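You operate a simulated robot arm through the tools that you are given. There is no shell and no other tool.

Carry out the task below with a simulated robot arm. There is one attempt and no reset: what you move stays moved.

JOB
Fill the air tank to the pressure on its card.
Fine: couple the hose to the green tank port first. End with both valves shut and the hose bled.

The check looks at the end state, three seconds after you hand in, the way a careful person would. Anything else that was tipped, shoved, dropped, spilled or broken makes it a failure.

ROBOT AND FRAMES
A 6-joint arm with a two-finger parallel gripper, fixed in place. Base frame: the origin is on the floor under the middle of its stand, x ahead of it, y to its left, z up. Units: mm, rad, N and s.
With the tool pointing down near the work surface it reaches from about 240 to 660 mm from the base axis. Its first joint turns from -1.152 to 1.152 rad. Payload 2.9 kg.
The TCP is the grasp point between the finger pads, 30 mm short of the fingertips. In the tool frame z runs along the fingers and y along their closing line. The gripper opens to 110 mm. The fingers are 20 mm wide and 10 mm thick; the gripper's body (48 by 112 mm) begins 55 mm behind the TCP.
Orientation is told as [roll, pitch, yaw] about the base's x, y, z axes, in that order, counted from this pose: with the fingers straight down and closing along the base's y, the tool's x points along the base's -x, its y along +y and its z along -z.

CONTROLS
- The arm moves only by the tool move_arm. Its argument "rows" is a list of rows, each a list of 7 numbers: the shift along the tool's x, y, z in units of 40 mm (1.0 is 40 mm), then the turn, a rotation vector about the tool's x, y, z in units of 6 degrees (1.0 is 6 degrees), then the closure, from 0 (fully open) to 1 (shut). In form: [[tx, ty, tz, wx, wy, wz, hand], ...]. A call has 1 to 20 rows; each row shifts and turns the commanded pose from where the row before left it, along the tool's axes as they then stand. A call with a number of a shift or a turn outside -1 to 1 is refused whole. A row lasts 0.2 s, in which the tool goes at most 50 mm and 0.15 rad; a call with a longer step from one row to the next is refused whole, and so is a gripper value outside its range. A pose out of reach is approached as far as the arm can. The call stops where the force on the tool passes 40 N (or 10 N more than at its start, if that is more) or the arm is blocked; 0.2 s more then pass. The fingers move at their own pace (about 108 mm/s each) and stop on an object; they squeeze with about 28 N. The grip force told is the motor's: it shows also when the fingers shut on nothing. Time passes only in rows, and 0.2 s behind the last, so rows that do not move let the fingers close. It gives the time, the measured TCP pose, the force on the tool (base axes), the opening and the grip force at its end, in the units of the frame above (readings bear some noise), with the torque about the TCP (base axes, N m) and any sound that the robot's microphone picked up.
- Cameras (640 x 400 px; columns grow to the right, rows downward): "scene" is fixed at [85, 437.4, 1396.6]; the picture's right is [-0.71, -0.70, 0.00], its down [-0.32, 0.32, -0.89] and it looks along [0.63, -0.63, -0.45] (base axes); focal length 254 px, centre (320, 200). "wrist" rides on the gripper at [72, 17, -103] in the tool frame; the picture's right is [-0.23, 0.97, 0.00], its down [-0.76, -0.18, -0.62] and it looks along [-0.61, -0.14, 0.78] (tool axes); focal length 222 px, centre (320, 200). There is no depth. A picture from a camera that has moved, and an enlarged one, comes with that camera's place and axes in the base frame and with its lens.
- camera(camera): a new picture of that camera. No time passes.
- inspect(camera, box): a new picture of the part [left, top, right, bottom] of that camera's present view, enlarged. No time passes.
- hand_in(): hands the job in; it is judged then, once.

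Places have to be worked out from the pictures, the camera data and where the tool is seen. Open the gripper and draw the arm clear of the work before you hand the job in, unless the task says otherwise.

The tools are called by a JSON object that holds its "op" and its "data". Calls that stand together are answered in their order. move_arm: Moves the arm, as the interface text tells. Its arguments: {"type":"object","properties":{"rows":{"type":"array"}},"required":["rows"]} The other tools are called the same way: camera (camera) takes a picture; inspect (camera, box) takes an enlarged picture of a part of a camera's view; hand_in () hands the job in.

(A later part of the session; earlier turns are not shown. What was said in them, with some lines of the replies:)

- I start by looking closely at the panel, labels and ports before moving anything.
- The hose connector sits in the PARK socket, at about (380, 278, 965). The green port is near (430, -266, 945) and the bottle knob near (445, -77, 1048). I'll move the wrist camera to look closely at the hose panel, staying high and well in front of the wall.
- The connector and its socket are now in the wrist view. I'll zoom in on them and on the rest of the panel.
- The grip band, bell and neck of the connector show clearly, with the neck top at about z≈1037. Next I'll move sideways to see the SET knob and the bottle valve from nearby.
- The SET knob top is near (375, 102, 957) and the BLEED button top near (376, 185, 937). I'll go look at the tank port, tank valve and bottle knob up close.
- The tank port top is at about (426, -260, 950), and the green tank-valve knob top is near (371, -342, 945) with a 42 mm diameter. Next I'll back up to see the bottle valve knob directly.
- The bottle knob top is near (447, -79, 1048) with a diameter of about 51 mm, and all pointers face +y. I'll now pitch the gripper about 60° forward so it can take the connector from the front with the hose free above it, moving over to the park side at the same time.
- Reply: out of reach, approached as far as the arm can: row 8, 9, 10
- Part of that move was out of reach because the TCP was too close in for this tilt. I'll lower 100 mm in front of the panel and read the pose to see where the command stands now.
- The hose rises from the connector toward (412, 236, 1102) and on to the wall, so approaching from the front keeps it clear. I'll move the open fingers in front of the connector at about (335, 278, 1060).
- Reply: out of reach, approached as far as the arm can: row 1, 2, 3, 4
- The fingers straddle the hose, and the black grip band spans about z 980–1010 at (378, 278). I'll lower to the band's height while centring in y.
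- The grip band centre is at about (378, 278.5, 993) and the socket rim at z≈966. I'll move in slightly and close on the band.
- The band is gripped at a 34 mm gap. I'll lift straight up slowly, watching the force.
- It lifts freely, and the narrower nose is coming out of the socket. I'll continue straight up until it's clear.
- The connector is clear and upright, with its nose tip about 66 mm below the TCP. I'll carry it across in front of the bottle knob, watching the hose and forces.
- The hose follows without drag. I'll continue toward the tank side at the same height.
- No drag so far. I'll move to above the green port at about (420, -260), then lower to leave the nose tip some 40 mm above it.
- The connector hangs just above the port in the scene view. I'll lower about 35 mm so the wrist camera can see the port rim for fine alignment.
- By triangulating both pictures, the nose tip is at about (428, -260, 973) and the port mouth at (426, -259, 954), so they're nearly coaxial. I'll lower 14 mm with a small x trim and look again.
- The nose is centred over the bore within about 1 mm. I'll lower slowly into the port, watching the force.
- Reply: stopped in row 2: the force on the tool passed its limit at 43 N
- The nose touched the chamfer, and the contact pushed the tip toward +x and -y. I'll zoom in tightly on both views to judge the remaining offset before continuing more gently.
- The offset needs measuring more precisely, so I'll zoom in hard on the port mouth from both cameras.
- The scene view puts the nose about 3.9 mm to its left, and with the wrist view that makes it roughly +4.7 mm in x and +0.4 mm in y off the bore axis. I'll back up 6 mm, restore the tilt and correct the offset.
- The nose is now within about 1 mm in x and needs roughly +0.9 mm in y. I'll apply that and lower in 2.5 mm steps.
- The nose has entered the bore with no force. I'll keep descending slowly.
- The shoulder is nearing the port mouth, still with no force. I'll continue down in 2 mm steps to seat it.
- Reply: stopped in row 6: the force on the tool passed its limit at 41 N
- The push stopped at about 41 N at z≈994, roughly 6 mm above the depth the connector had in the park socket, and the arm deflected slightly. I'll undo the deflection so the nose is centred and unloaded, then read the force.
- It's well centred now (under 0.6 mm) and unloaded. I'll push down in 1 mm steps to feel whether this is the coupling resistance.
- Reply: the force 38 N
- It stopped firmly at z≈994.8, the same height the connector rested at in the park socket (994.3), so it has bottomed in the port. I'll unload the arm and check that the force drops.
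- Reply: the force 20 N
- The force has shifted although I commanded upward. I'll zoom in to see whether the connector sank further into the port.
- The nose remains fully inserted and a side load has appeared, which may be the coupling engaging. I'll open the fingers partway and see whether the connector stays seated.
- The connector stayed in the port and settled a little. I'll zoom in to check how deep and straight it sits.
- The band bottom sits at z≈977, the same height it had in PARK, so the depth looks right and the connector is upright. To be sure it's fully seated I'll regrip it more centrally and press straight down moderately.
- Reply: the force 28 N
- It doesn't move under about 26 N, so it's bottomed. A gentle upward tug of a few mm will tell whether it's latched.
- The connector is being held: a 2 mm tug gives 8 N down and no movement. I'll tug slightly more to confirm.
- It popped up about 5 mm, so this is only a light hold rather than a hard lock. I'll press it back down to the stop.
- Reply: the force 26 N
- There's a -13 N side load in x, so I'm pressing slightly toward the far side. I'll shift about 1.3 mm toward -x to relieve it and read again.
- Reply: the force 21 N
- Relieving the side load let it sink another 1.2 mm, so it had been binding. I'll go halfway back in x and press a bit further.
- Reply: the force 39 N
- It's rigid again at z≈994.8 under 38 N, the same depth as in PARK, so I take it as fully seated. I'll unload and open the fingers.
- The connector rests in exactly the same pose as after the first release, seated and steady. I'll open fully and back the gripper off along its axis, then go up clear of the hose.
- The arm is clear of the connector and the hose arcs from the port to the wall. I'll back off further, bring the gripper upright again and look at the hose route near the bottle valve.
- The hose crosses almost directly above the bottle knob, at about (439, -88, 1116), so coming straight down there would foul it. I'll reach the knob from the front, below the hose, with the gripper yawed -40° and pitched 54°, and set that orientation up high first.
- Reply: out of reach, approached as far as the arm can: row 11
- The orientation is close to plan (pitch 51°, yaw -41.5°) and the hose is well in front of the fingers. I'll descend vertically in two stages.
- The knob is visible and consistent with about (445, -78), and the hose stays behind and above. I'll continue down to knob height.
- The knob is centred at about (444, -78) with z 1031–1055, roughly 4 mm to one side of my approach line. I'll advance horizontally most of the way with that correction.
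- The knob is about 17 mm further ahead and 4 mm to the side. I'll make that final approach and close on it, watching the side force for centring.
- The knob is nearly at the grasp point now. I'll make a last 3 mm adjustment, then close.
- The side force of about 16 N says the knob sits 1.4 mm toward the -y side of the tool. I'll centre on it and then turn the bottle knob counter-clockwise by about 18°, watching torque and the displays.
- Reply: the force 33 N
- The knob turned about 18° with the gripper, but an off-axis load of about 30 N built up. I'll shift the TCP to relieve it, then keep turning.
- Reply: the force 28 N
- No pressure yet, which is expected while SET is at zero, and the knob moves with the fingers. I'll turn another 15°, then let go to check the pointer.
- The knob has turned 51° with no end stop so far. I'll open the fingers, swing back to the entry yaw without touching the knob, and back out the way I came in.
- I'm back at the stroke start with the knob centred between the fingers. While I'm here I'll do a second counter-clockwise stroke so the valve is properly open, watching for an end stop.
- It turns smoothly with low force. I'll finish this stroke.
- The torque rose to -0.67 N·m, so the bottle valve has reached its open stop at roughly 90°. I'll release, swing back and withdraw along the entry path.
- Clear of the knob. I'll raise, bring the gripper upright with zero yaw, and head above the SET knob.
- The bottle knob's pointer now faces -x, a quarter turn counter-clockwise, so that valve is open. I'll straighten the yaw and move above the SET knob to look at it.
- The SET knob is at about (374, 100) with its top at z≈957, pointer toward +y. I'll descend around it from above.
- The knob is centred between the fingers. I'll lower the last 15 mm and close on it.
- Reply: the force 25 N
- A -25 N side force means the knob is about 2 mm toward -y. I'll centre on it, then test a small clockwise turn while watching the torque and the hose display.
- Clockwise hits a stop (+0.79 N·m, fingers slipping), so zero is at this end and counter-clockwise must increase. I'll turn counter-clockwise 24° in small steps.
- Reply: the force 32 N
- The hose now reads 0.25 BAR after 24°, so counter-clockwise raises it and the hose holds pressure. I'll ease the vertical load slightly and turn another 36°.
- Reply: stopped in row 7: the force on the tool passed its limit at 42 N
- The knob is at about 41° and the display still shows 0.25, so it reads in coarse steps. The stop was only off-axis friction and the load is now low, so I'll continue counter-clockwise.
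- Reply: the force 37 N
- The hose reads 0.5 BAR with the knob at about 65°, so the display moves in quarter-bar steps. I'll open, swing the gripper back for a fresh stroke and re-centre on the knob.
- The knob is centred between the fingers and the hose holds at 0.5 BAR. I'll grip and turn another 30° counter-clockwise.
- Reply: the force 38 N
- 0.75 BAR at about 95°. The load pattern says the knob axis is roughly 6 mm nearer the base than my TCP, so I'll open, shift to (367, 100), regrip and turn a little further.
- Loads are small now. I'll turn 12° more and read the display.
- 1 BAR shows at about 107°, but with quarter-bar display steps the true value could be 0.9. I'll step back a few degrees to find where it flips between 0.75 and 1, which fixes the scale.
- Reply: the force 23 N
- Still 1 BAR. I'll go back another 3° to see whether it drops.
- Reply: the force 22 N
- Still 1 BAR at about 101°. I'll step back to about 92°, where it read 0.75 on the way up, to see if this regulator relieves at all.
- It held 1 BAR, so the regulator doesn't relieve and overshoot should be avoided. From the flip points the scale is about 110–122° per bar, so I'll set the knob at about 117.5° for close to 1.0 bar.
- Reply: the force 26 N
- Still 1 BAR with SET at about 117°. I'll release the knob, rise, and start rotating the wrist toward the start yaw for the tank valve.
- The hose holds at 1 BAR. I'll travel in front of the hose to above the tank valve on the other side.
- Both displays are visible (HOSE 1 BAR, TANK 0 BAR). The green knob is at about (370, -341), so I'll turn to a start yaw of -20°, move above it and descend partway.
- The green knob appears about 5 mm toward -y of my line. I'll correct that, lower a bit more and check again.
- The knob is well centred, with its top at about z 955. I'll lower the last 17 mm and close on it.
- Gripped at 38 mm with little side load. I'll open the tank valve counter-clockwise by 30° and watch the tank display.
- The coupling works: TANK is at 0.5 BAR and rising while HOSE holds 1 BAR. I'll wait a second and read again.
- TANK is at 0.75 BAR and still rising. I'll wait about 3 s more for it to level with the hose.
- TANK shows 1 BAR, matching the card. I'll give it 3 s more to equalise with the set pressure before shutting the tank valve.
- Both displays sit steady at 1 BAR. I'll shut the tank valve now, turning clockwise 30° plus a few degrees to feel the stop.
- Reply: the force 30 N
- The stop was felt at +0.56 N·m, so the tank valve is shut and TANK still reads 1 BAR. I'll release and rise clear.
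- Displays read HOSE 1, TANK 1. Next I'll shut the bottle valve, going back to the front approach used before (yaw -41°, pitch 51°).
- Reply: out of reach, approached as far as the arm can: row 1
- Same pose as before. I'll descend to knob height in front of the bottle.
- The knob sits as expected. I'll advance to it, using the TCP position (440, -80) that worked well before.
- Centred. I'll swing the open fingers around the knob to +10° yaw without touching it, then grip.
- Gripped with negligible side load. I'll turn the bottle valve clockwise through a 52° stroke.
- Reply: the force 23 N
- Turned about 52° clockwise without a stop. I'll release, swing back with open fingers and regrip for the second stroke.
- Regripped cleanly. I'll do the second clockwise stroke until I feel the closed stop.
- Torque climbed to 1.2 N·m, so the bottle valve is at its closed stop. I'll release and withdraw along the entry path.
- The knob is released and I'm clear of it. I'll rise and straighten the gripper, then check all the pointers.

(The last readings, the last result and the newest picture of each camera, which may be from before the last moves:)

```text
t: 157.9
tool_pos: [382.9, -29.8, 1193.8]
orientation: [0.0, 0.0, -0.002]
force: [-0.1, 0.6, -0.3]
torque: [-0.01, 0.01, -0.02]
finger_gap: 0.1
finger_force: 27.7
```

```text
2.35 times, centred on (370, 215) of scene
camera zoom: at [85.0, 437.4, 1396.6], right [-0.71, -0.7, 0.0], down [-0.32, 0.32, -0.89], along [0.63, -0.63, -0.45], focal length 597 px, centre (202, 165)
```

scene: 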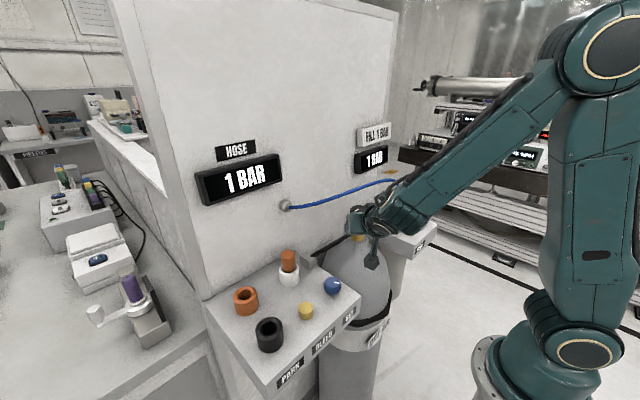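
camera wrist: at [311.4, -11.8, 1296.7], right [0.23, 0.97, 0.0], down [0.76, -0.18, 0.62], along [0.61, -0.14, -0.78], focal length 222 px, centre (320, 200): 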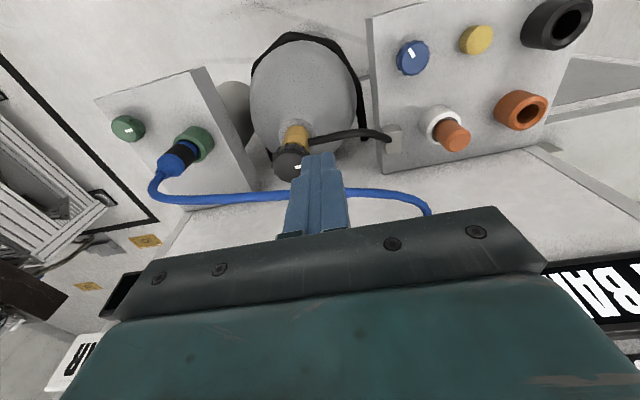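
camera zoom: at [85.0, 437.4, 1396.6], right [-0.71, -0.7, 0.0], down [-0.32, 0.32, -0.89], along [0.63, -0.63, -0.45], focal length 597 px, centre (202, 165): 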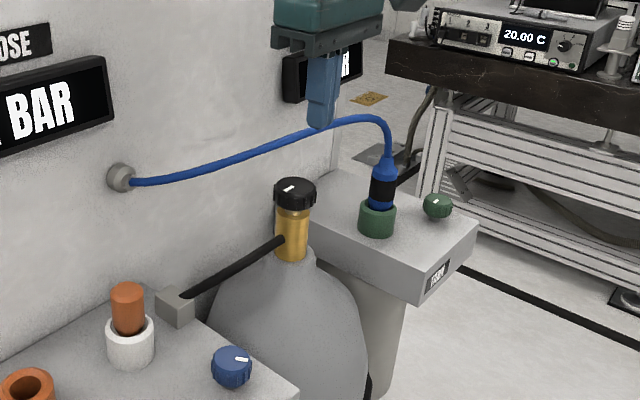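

The bottle and tank pointers are back at their original positions. With the fingers closed I'll go above the BLEED button, staying high until I'm there.

{"op": "move_arm", "data": {"rows": [[0.0375, 0.892, 0, 0, 0, 0, 1], [0.0375, 0.892, 0, 0, 0, 0, 1], [0.0375, 0.892, 0, 0, 0, 0, 1], [0.0375, 0.892, 0, 0, 0, 0, 1], [0.0375, 0.892, 0, 0, 0, 0, 1], [0.0375, 0.892, 0, 0, 0, 0, 1], [0, 0, 0.95, 0, 0, 0, 1], [0, 0, 0.95, 0, 0, 0, 1], [0, 0, 0.95, 0, 0, 0, 1], [0, 0, 0.95, 0, 0, 0, 1], [0, 0, 0, 0, 0, 0, 1]]}}

{"op": "camera", "data": {"camera": "wrist"}}

{"op": "inspect", "data": {"camera": "wrist", "box": [240, 60, 420, 210]}}

{"op": "camera", "data": {"camera": "scene"}}

```text
t: 160.3
tool_pos: [373.5, 185.0, 1040.1]
orientation: [-0.002, -0.002, -0.004]
force: [0.3, -0.6, -0.7]
torque: [0.01, -0.05, -0.02]
finger_gap: 0.0
finger_force: 28.3
```

```text
taken
camera wrist: at [301.8, 202.6, 1142.9], right [0.23, 0.97, 0.0], down [0.76, -0.18, 0.62], along [0.61, -0.14, -0.78], focal length 222 px, centre (320, 200)
```

wrist: 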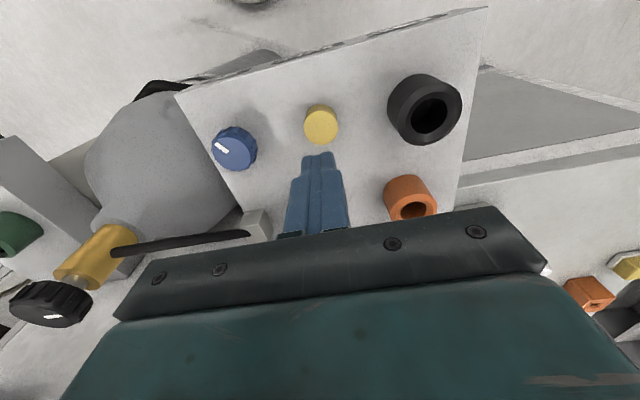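

```text
2.67 times, centred on (330, 135) of wrist
camera zoom: at [301.8, 202.6, 1142.9], right [0.23, 0.97, 0.0], down [0.76, -0.18, 0.62], along [0.61, -0.14, -0.78], focal length 592 px, centre (293, 373)
```

zoom: 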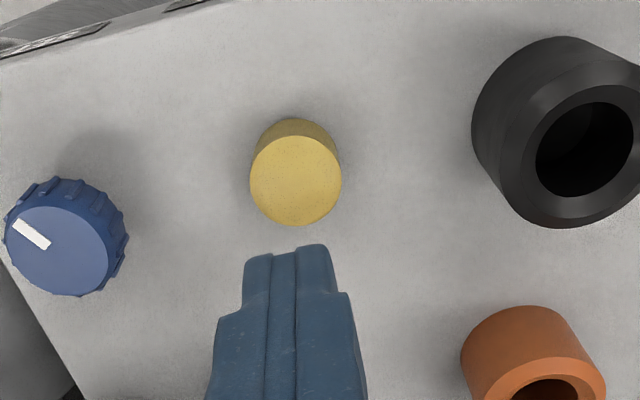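

```text
taken
```

scene: 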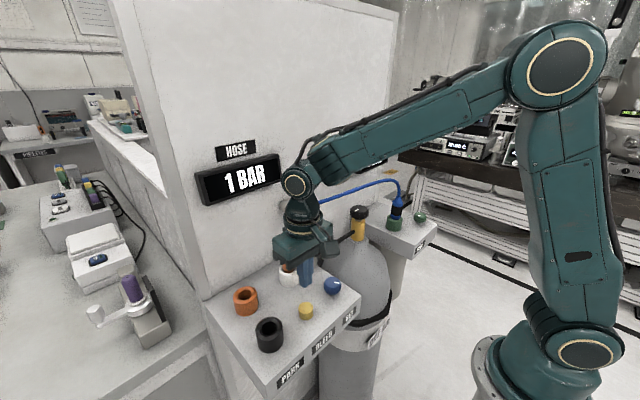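

The button's centre is about 4 mm ahead of my line, at roughly (377, 186.5), and HOSE reads 1 BAR. I'll correct and lower to just above it.

{"op": "move_arm", "data": {"rows": [[-0.0875, 0.0375, 0.6, 0, 0, 0, 1], [0, 0, 0.7, 0, 0, 0, 1], [0, 0, 0.2, 0, 0, 0, 1], [0, 0, 0, 0, 0, 0, 1]]}}

{"op": "inspect", "data": {"camera": "wrist", "box": [240, 60, 420, 210]}}

{"op": "inspect", "data": {"camera": "scene", "box": [260, 260, 350, 360]}}

```text
t: 161.3
tool_pos: [377.4, 185.5, 980.8]
orientation: [0.0, -0.001, -0.003]
force: [0.5, -0.4, -0.1]
torque: [-0.01, -0.01, -0.02]
finger_gap: 0.0
finger_force: 28.0
```

```text
2.67 times, centred on (330, 135) of wrist
camera zoom: at [306.7, 204.4, 1083.2], right [0.23, 0.97, 0.0], down [0.76, -0.18, 0.62], along [0.61, -0.14, -0.78], focal length 592 px, centre (293, 373)
```

zoom: 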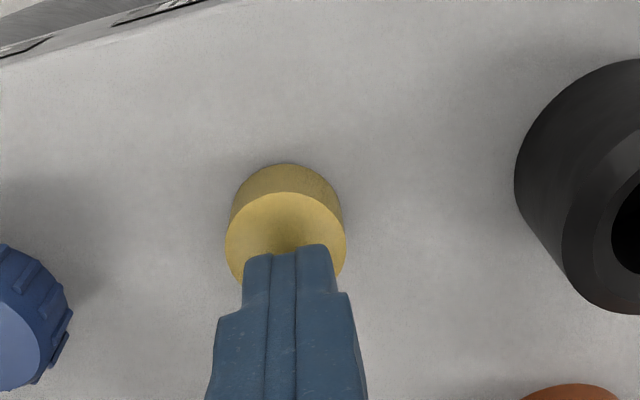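

```text
4.00 times, centred on (305, 310) of scene
camera zoom: at [85.0, 437.4, 1396.6], right [-0.71, -0.7, 0.0], down [-0.32, 0.32, -0.89], along [0.63, -0.63, -0.45], focal length 1016 px, centre (380, -240)
```

zoom: 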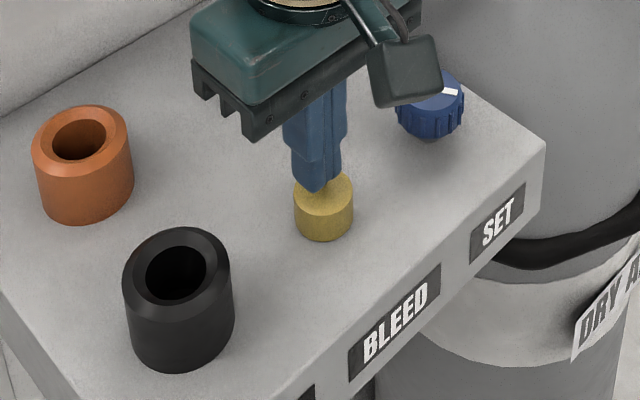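

The fingertips are about 10 mm above the button and well within its face. I'll trim 2 mm and lower slowly until contact, watching force and the hose reading.

{"op": "move_arm", "data": {"rows": [[0.05, -0.025, 0.1, 0, 0, 0, 1], [0, 0, 0.05, 0, 0, 0, 1], [0, 0, 0.05, 0, 0, 0, 1], [0, 0, 0.05, 0, 0, 0, 1], [0, 0, 0.05, 0, 0, 0, 1], [0, 0, 0, 0, 0, 0, 1]]}}

{"op": "camera", "data": {"camera": "scene"}}

{"op": "inspect", "data": {"camera": "scene", "box": [260, 260, 350, 360]}}

```text
t: 162.7
tool_pos: [376.5, 184.5, 969.3]
orientation: [0.0, 0.001, -0.005]
force: [0.6, 0.3, 0.9]
torque: [-0.02, -0.01, 0.04]
finger_gap: 0.0
finger_force: 27.7
heard: click
```

```text
taken
```

scene: 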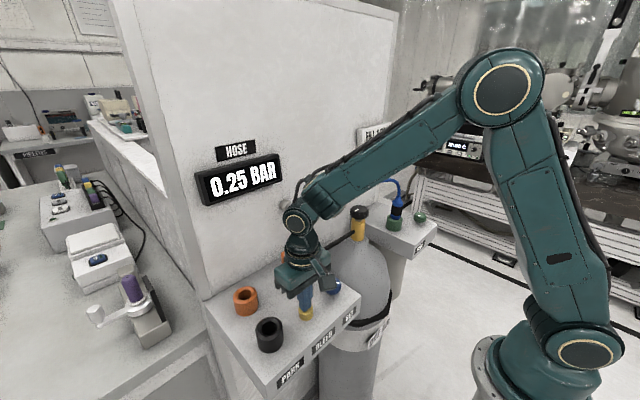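

```text
4.00 times, centred on (305, 310) of scene
camera zoom: at [85.0, 437.4, 1396.6], right [-0.71, -0.7, 0.0], down [-0.32, 0.32, -0.89], along [0.63, -0.63, -0.45], focal length 1016 px, centre (380, -240)
```

zoom: 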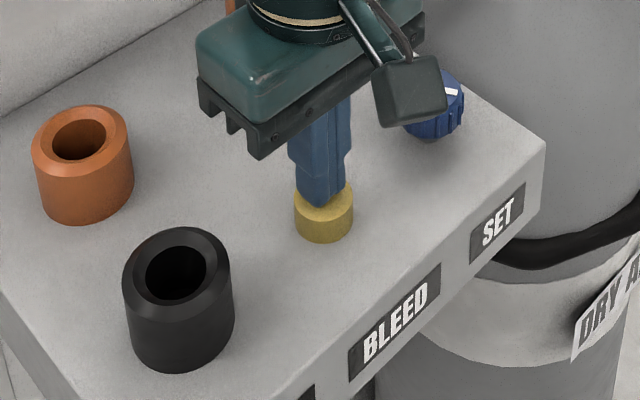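

A click, and HOSE dropped to 0.25 BAR. I'll hold the button down until the hose is empty.

{"op": "move_arm", "data": {"rows": [[0, 0, 0, 0, 0, 0, 1], [0, 0, 0, 0, 0, 0, 1], [0, 0, 0, 0, 0, 0, 1], [0, 0, 0, 0, 0, 0, 1], [0, 0, 0, 0, 0, 0, 1], [0, 0, 0, 0, 0, 0, 1], [0, 0, 0, 0, 0, 0, 1], [0, 0, 0, 0, 0, 0, 1], [0, 0, 0, 0, 0, 0, 1], [0, 0, 0, 0, 0, 0, 1], [0, 0, 0, 0, 0, 0, 1], [0, 0, 0, 0, 0, 0, 1], [0, 0, 0, 0, 0, 0, 1], [0, 0, 0, 0, 0, 0, 1], [0, 0, 0, 0, 0, 0, 1], [0, 0, 0, 0, 0, 0, 1], [0, 0, 0, 0, 0, 0, 1], [0, 0, 0, 0, 0, 0, 1]]}}

{"op": "camera", "data": {"camera": "scene"}}

```text
t: 166.5
tool_pos: [375.7, 185.7, 969.5]
orientation: [-0.001, 0.0, -0.004]
force: [0.7, -0.8, 1.3]
torque: [0.03, -0.02, 0.0]
finger_gap: 0.0
finger_force: 28.1
```

```text
taken
```

scene: 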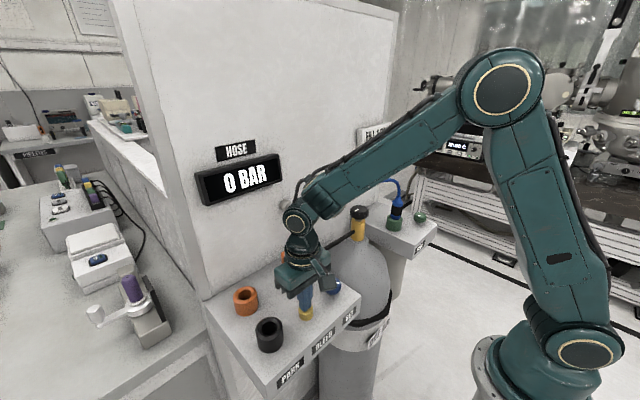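

HOSE is at 0 BAR. I'll lift off the button and then check that the hose stays at 0 and the tank stays at 1.

{"op": "move_arm", "data": {"rows": [[0, 0, -0.2, 0, 0, 0, 1], [0, 0, -0.5, 0, 0, 0, 1], [0, 0, -0.9, 0, 0, 0, 1], [0, 0, -0.9, 0, 0, 0, 1], [0, 0, -0.9, 0, 0, 0, 1], [0, 0, -0.9, 0, 0, 0, 1], [0, 0, -0.9, 0, 0, 0, 1], [0.3, 0, -0.9, 0, 0, 0, 0.6], [0.5, 0, -0.6, 0, 0, 0, 0.3], [0.5, 0, -0.6, 0, 0, 0, 0.2], [0, 0, 0, 0, 0, 0, 0]]}}

{"op": "camera", "data": {"camera": "scene"}}

{"op": "inspect", "data": {"camera": "scene", "box": [190, 110, 450, 330]}}

{"op": "camera", "data": {"camera": "wrist"}}

```text
t: 168.9
tool_pos: [324.4, 187.9, 1262.4]
orientation: [0.0, 0.001, -0.002]
force: [0.1, -1.0, 0.1]
torque: [0.0, 0.01, -0.01]
finger_gap: 110.2
finger_force: 0.1
```

```text
taken
```

scene: 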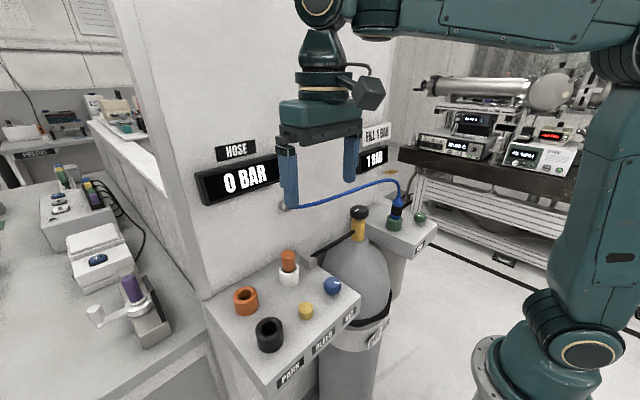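

```text
1.82 times, centred on (320, 220) of scene
camera zoom: at [85.0, 437.4, 1396.6], right [-0.71, -0.7, 0.0], down [-0.32, 0.32, -0.89], along [0.63, -0.63, -0.45], focal length 462 px, centre (320, 164)
```

zoom: 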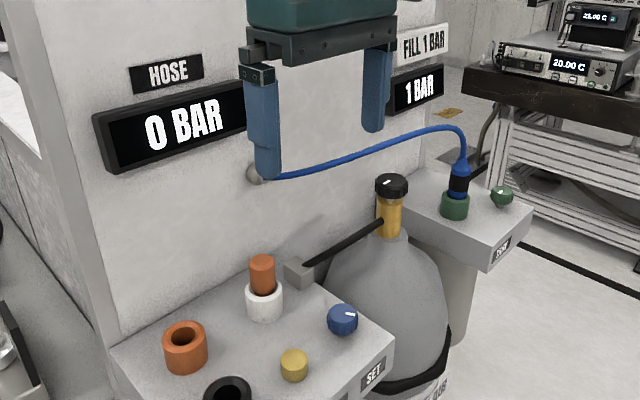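

```text
taken
camera wrist: at [252.0, 205.1, 1365.3], right [0.23, 0.97, 0.0], down [0.76, -0.18, 0.62], along [0.61, -0.14, -0.78], focal length 222 px, centre (320, 200)
```

wrist: 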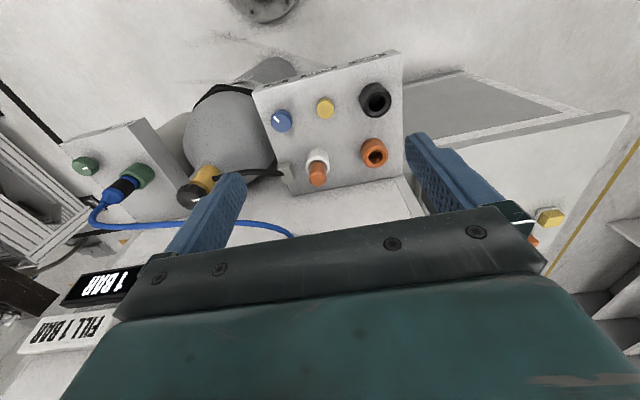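

HOSE 0 BAR, TANK 1 BAR, with both valve pointers at their shut positions. I'll move the arm back to its starting area and wait to confirm the readings hold.

{"op": "move_arm", "data": {"rows": [[0.05, -0.8, -0.21, 0, 0, 0, 0], [0.05, -0.8, -0.21, 0, 0, 0, 0], [0.05, -0.8, -0.21, 0, 0, 0, 0], [0.05, -0.8, -0.21, 0, 0, 0, 0], [0.05, -0.8, -0.21, 0, 0, 0, 0], [0.05, -0.8, -0.21, 0, 0, 0, 0], [0.05, -0.8, -0.21, 0, 0, 0, 0], [0.05, -0.8, -0.21, 0, 0, 0, 0], [0, 0, 0, 0, 0, 0, 0], [0, 0, 0, 0, 0, 0, 0], [0, 0, 0, 0, 0, 0, 0], [0, 0, 0, 0, 0, 0, 0], [0, 0, 0, 0, 0, 0, 0], [0, 0, 0, 0, 0, 0, 0], [0, 0, 0, 0, 0, 0, 0], [0, 0, 0, 0, 0, 0, 0], [0, 0, 0, 0, 0, 0, 0], [0, 0, 0, 0, 0, 0, 0]]}}

{"op": "camera", "data": {"camera": "scene"}}

{"op": "inspect", "data": {"camera": "scene", "box": [330, 140, 440, 250]}}

{"op": "inspect", "data": {"camera": "wrist", "box": [170, 40, 470, 220]}}

```text
t: 172.7
tool_pos: [308.7, -69.5, 1328.3]
orientation: [0.001, -0.003, -0.005]
force: [0.2, 0.5, 0.8]
torque: [-0.02, -0.01, 0.0]
finger_gap: 110.2
finger_force: 0.1
```

```text
taken
```

scene: 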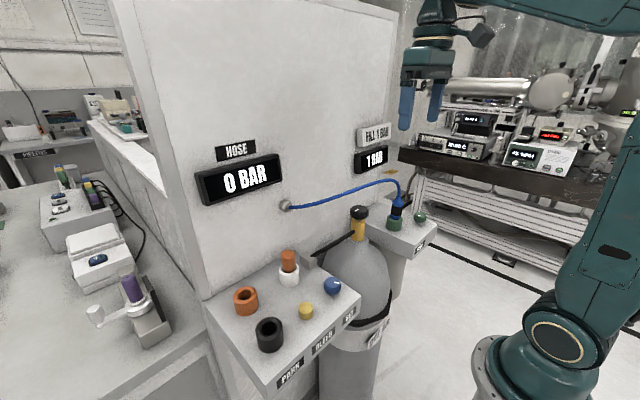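

```text
3.64 times, centred on (385, 195) of scene
camera zoom: at [85.0, 437.4, 1396.6], right [-0.71, -0.7, 0.0], down [-0.32, 0.32, -0.89], along [0.63, -0.63, -0.45], focal length 923 px, centre (84, 218)
```

zoom: 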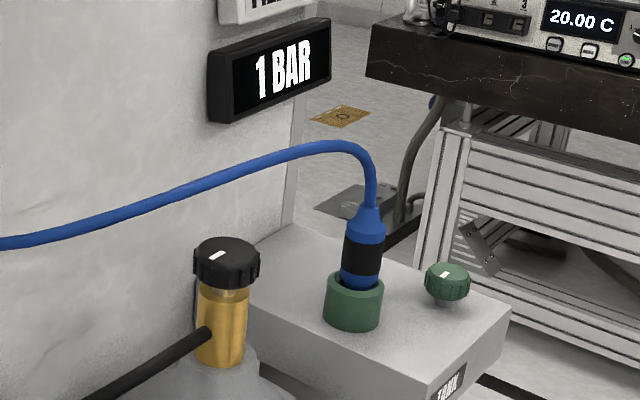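

```text
2.13 times, centred on (320, 130) of wrist
camera zoom: at [237.8, -52.1, 1431.5], right [0.23, 0.97, 0.0], down [0.76, -0.18, 0.62], along [0.61, -0.14, -0.78], focal length 474 px, centre (320, 349)
```

zoom: 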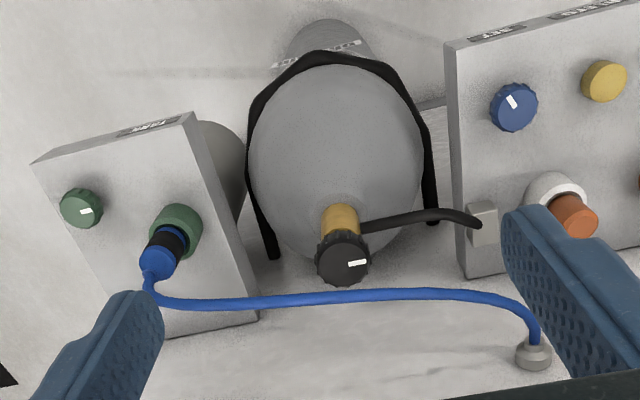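

The readings have held for several seconds: HOSE 0 BAR, TANK 1 BAR as on the card. The bottle and tank valve pointers are at their shut marks, the hose is coupled to the green port, nothing else has moved, and the arm is clear with the gripper open. I'm handing in.

{"op": "hand_in", "data": {}}

```text
The job is handed in.
```

The tank is filled to the 1 BAR on its card, and I handed the job in with every condition met as far as I can see.

- **Pressure:** the tank display reads 1 BAR and the hose display 0 BAR. Both held for several seconds with the arm clear. The displays only change in quarter-bar steps, so the true tank pressure could be off by up to about 0.1 bar.
- **Coupling:** the hose was coupled to the green tank port before filling and is still there. It made no click, and in an early test it came up about 5 mm under a light tug, so I pressed it back to the stop. It then filled the tank without any sign of leaking.
- **Valves:** the bottle valve and the tank valve are both shut. I turned each to its closed stop, and their pointers are back where they started.
- **Hose:** I held the BLEED button until the hose display reached 0.
- **SET knob:** it is still at about 1 bar. It was at zero at the start, and the task did not ask for it to be turned back.

During the first attempt to couple the hose, its nose touched the edge of the port at about 43 N. I backed off and realigned it, and I saw no damage. Nothing else was moved or knocked. The arm is back near its starting place with the gripper open.
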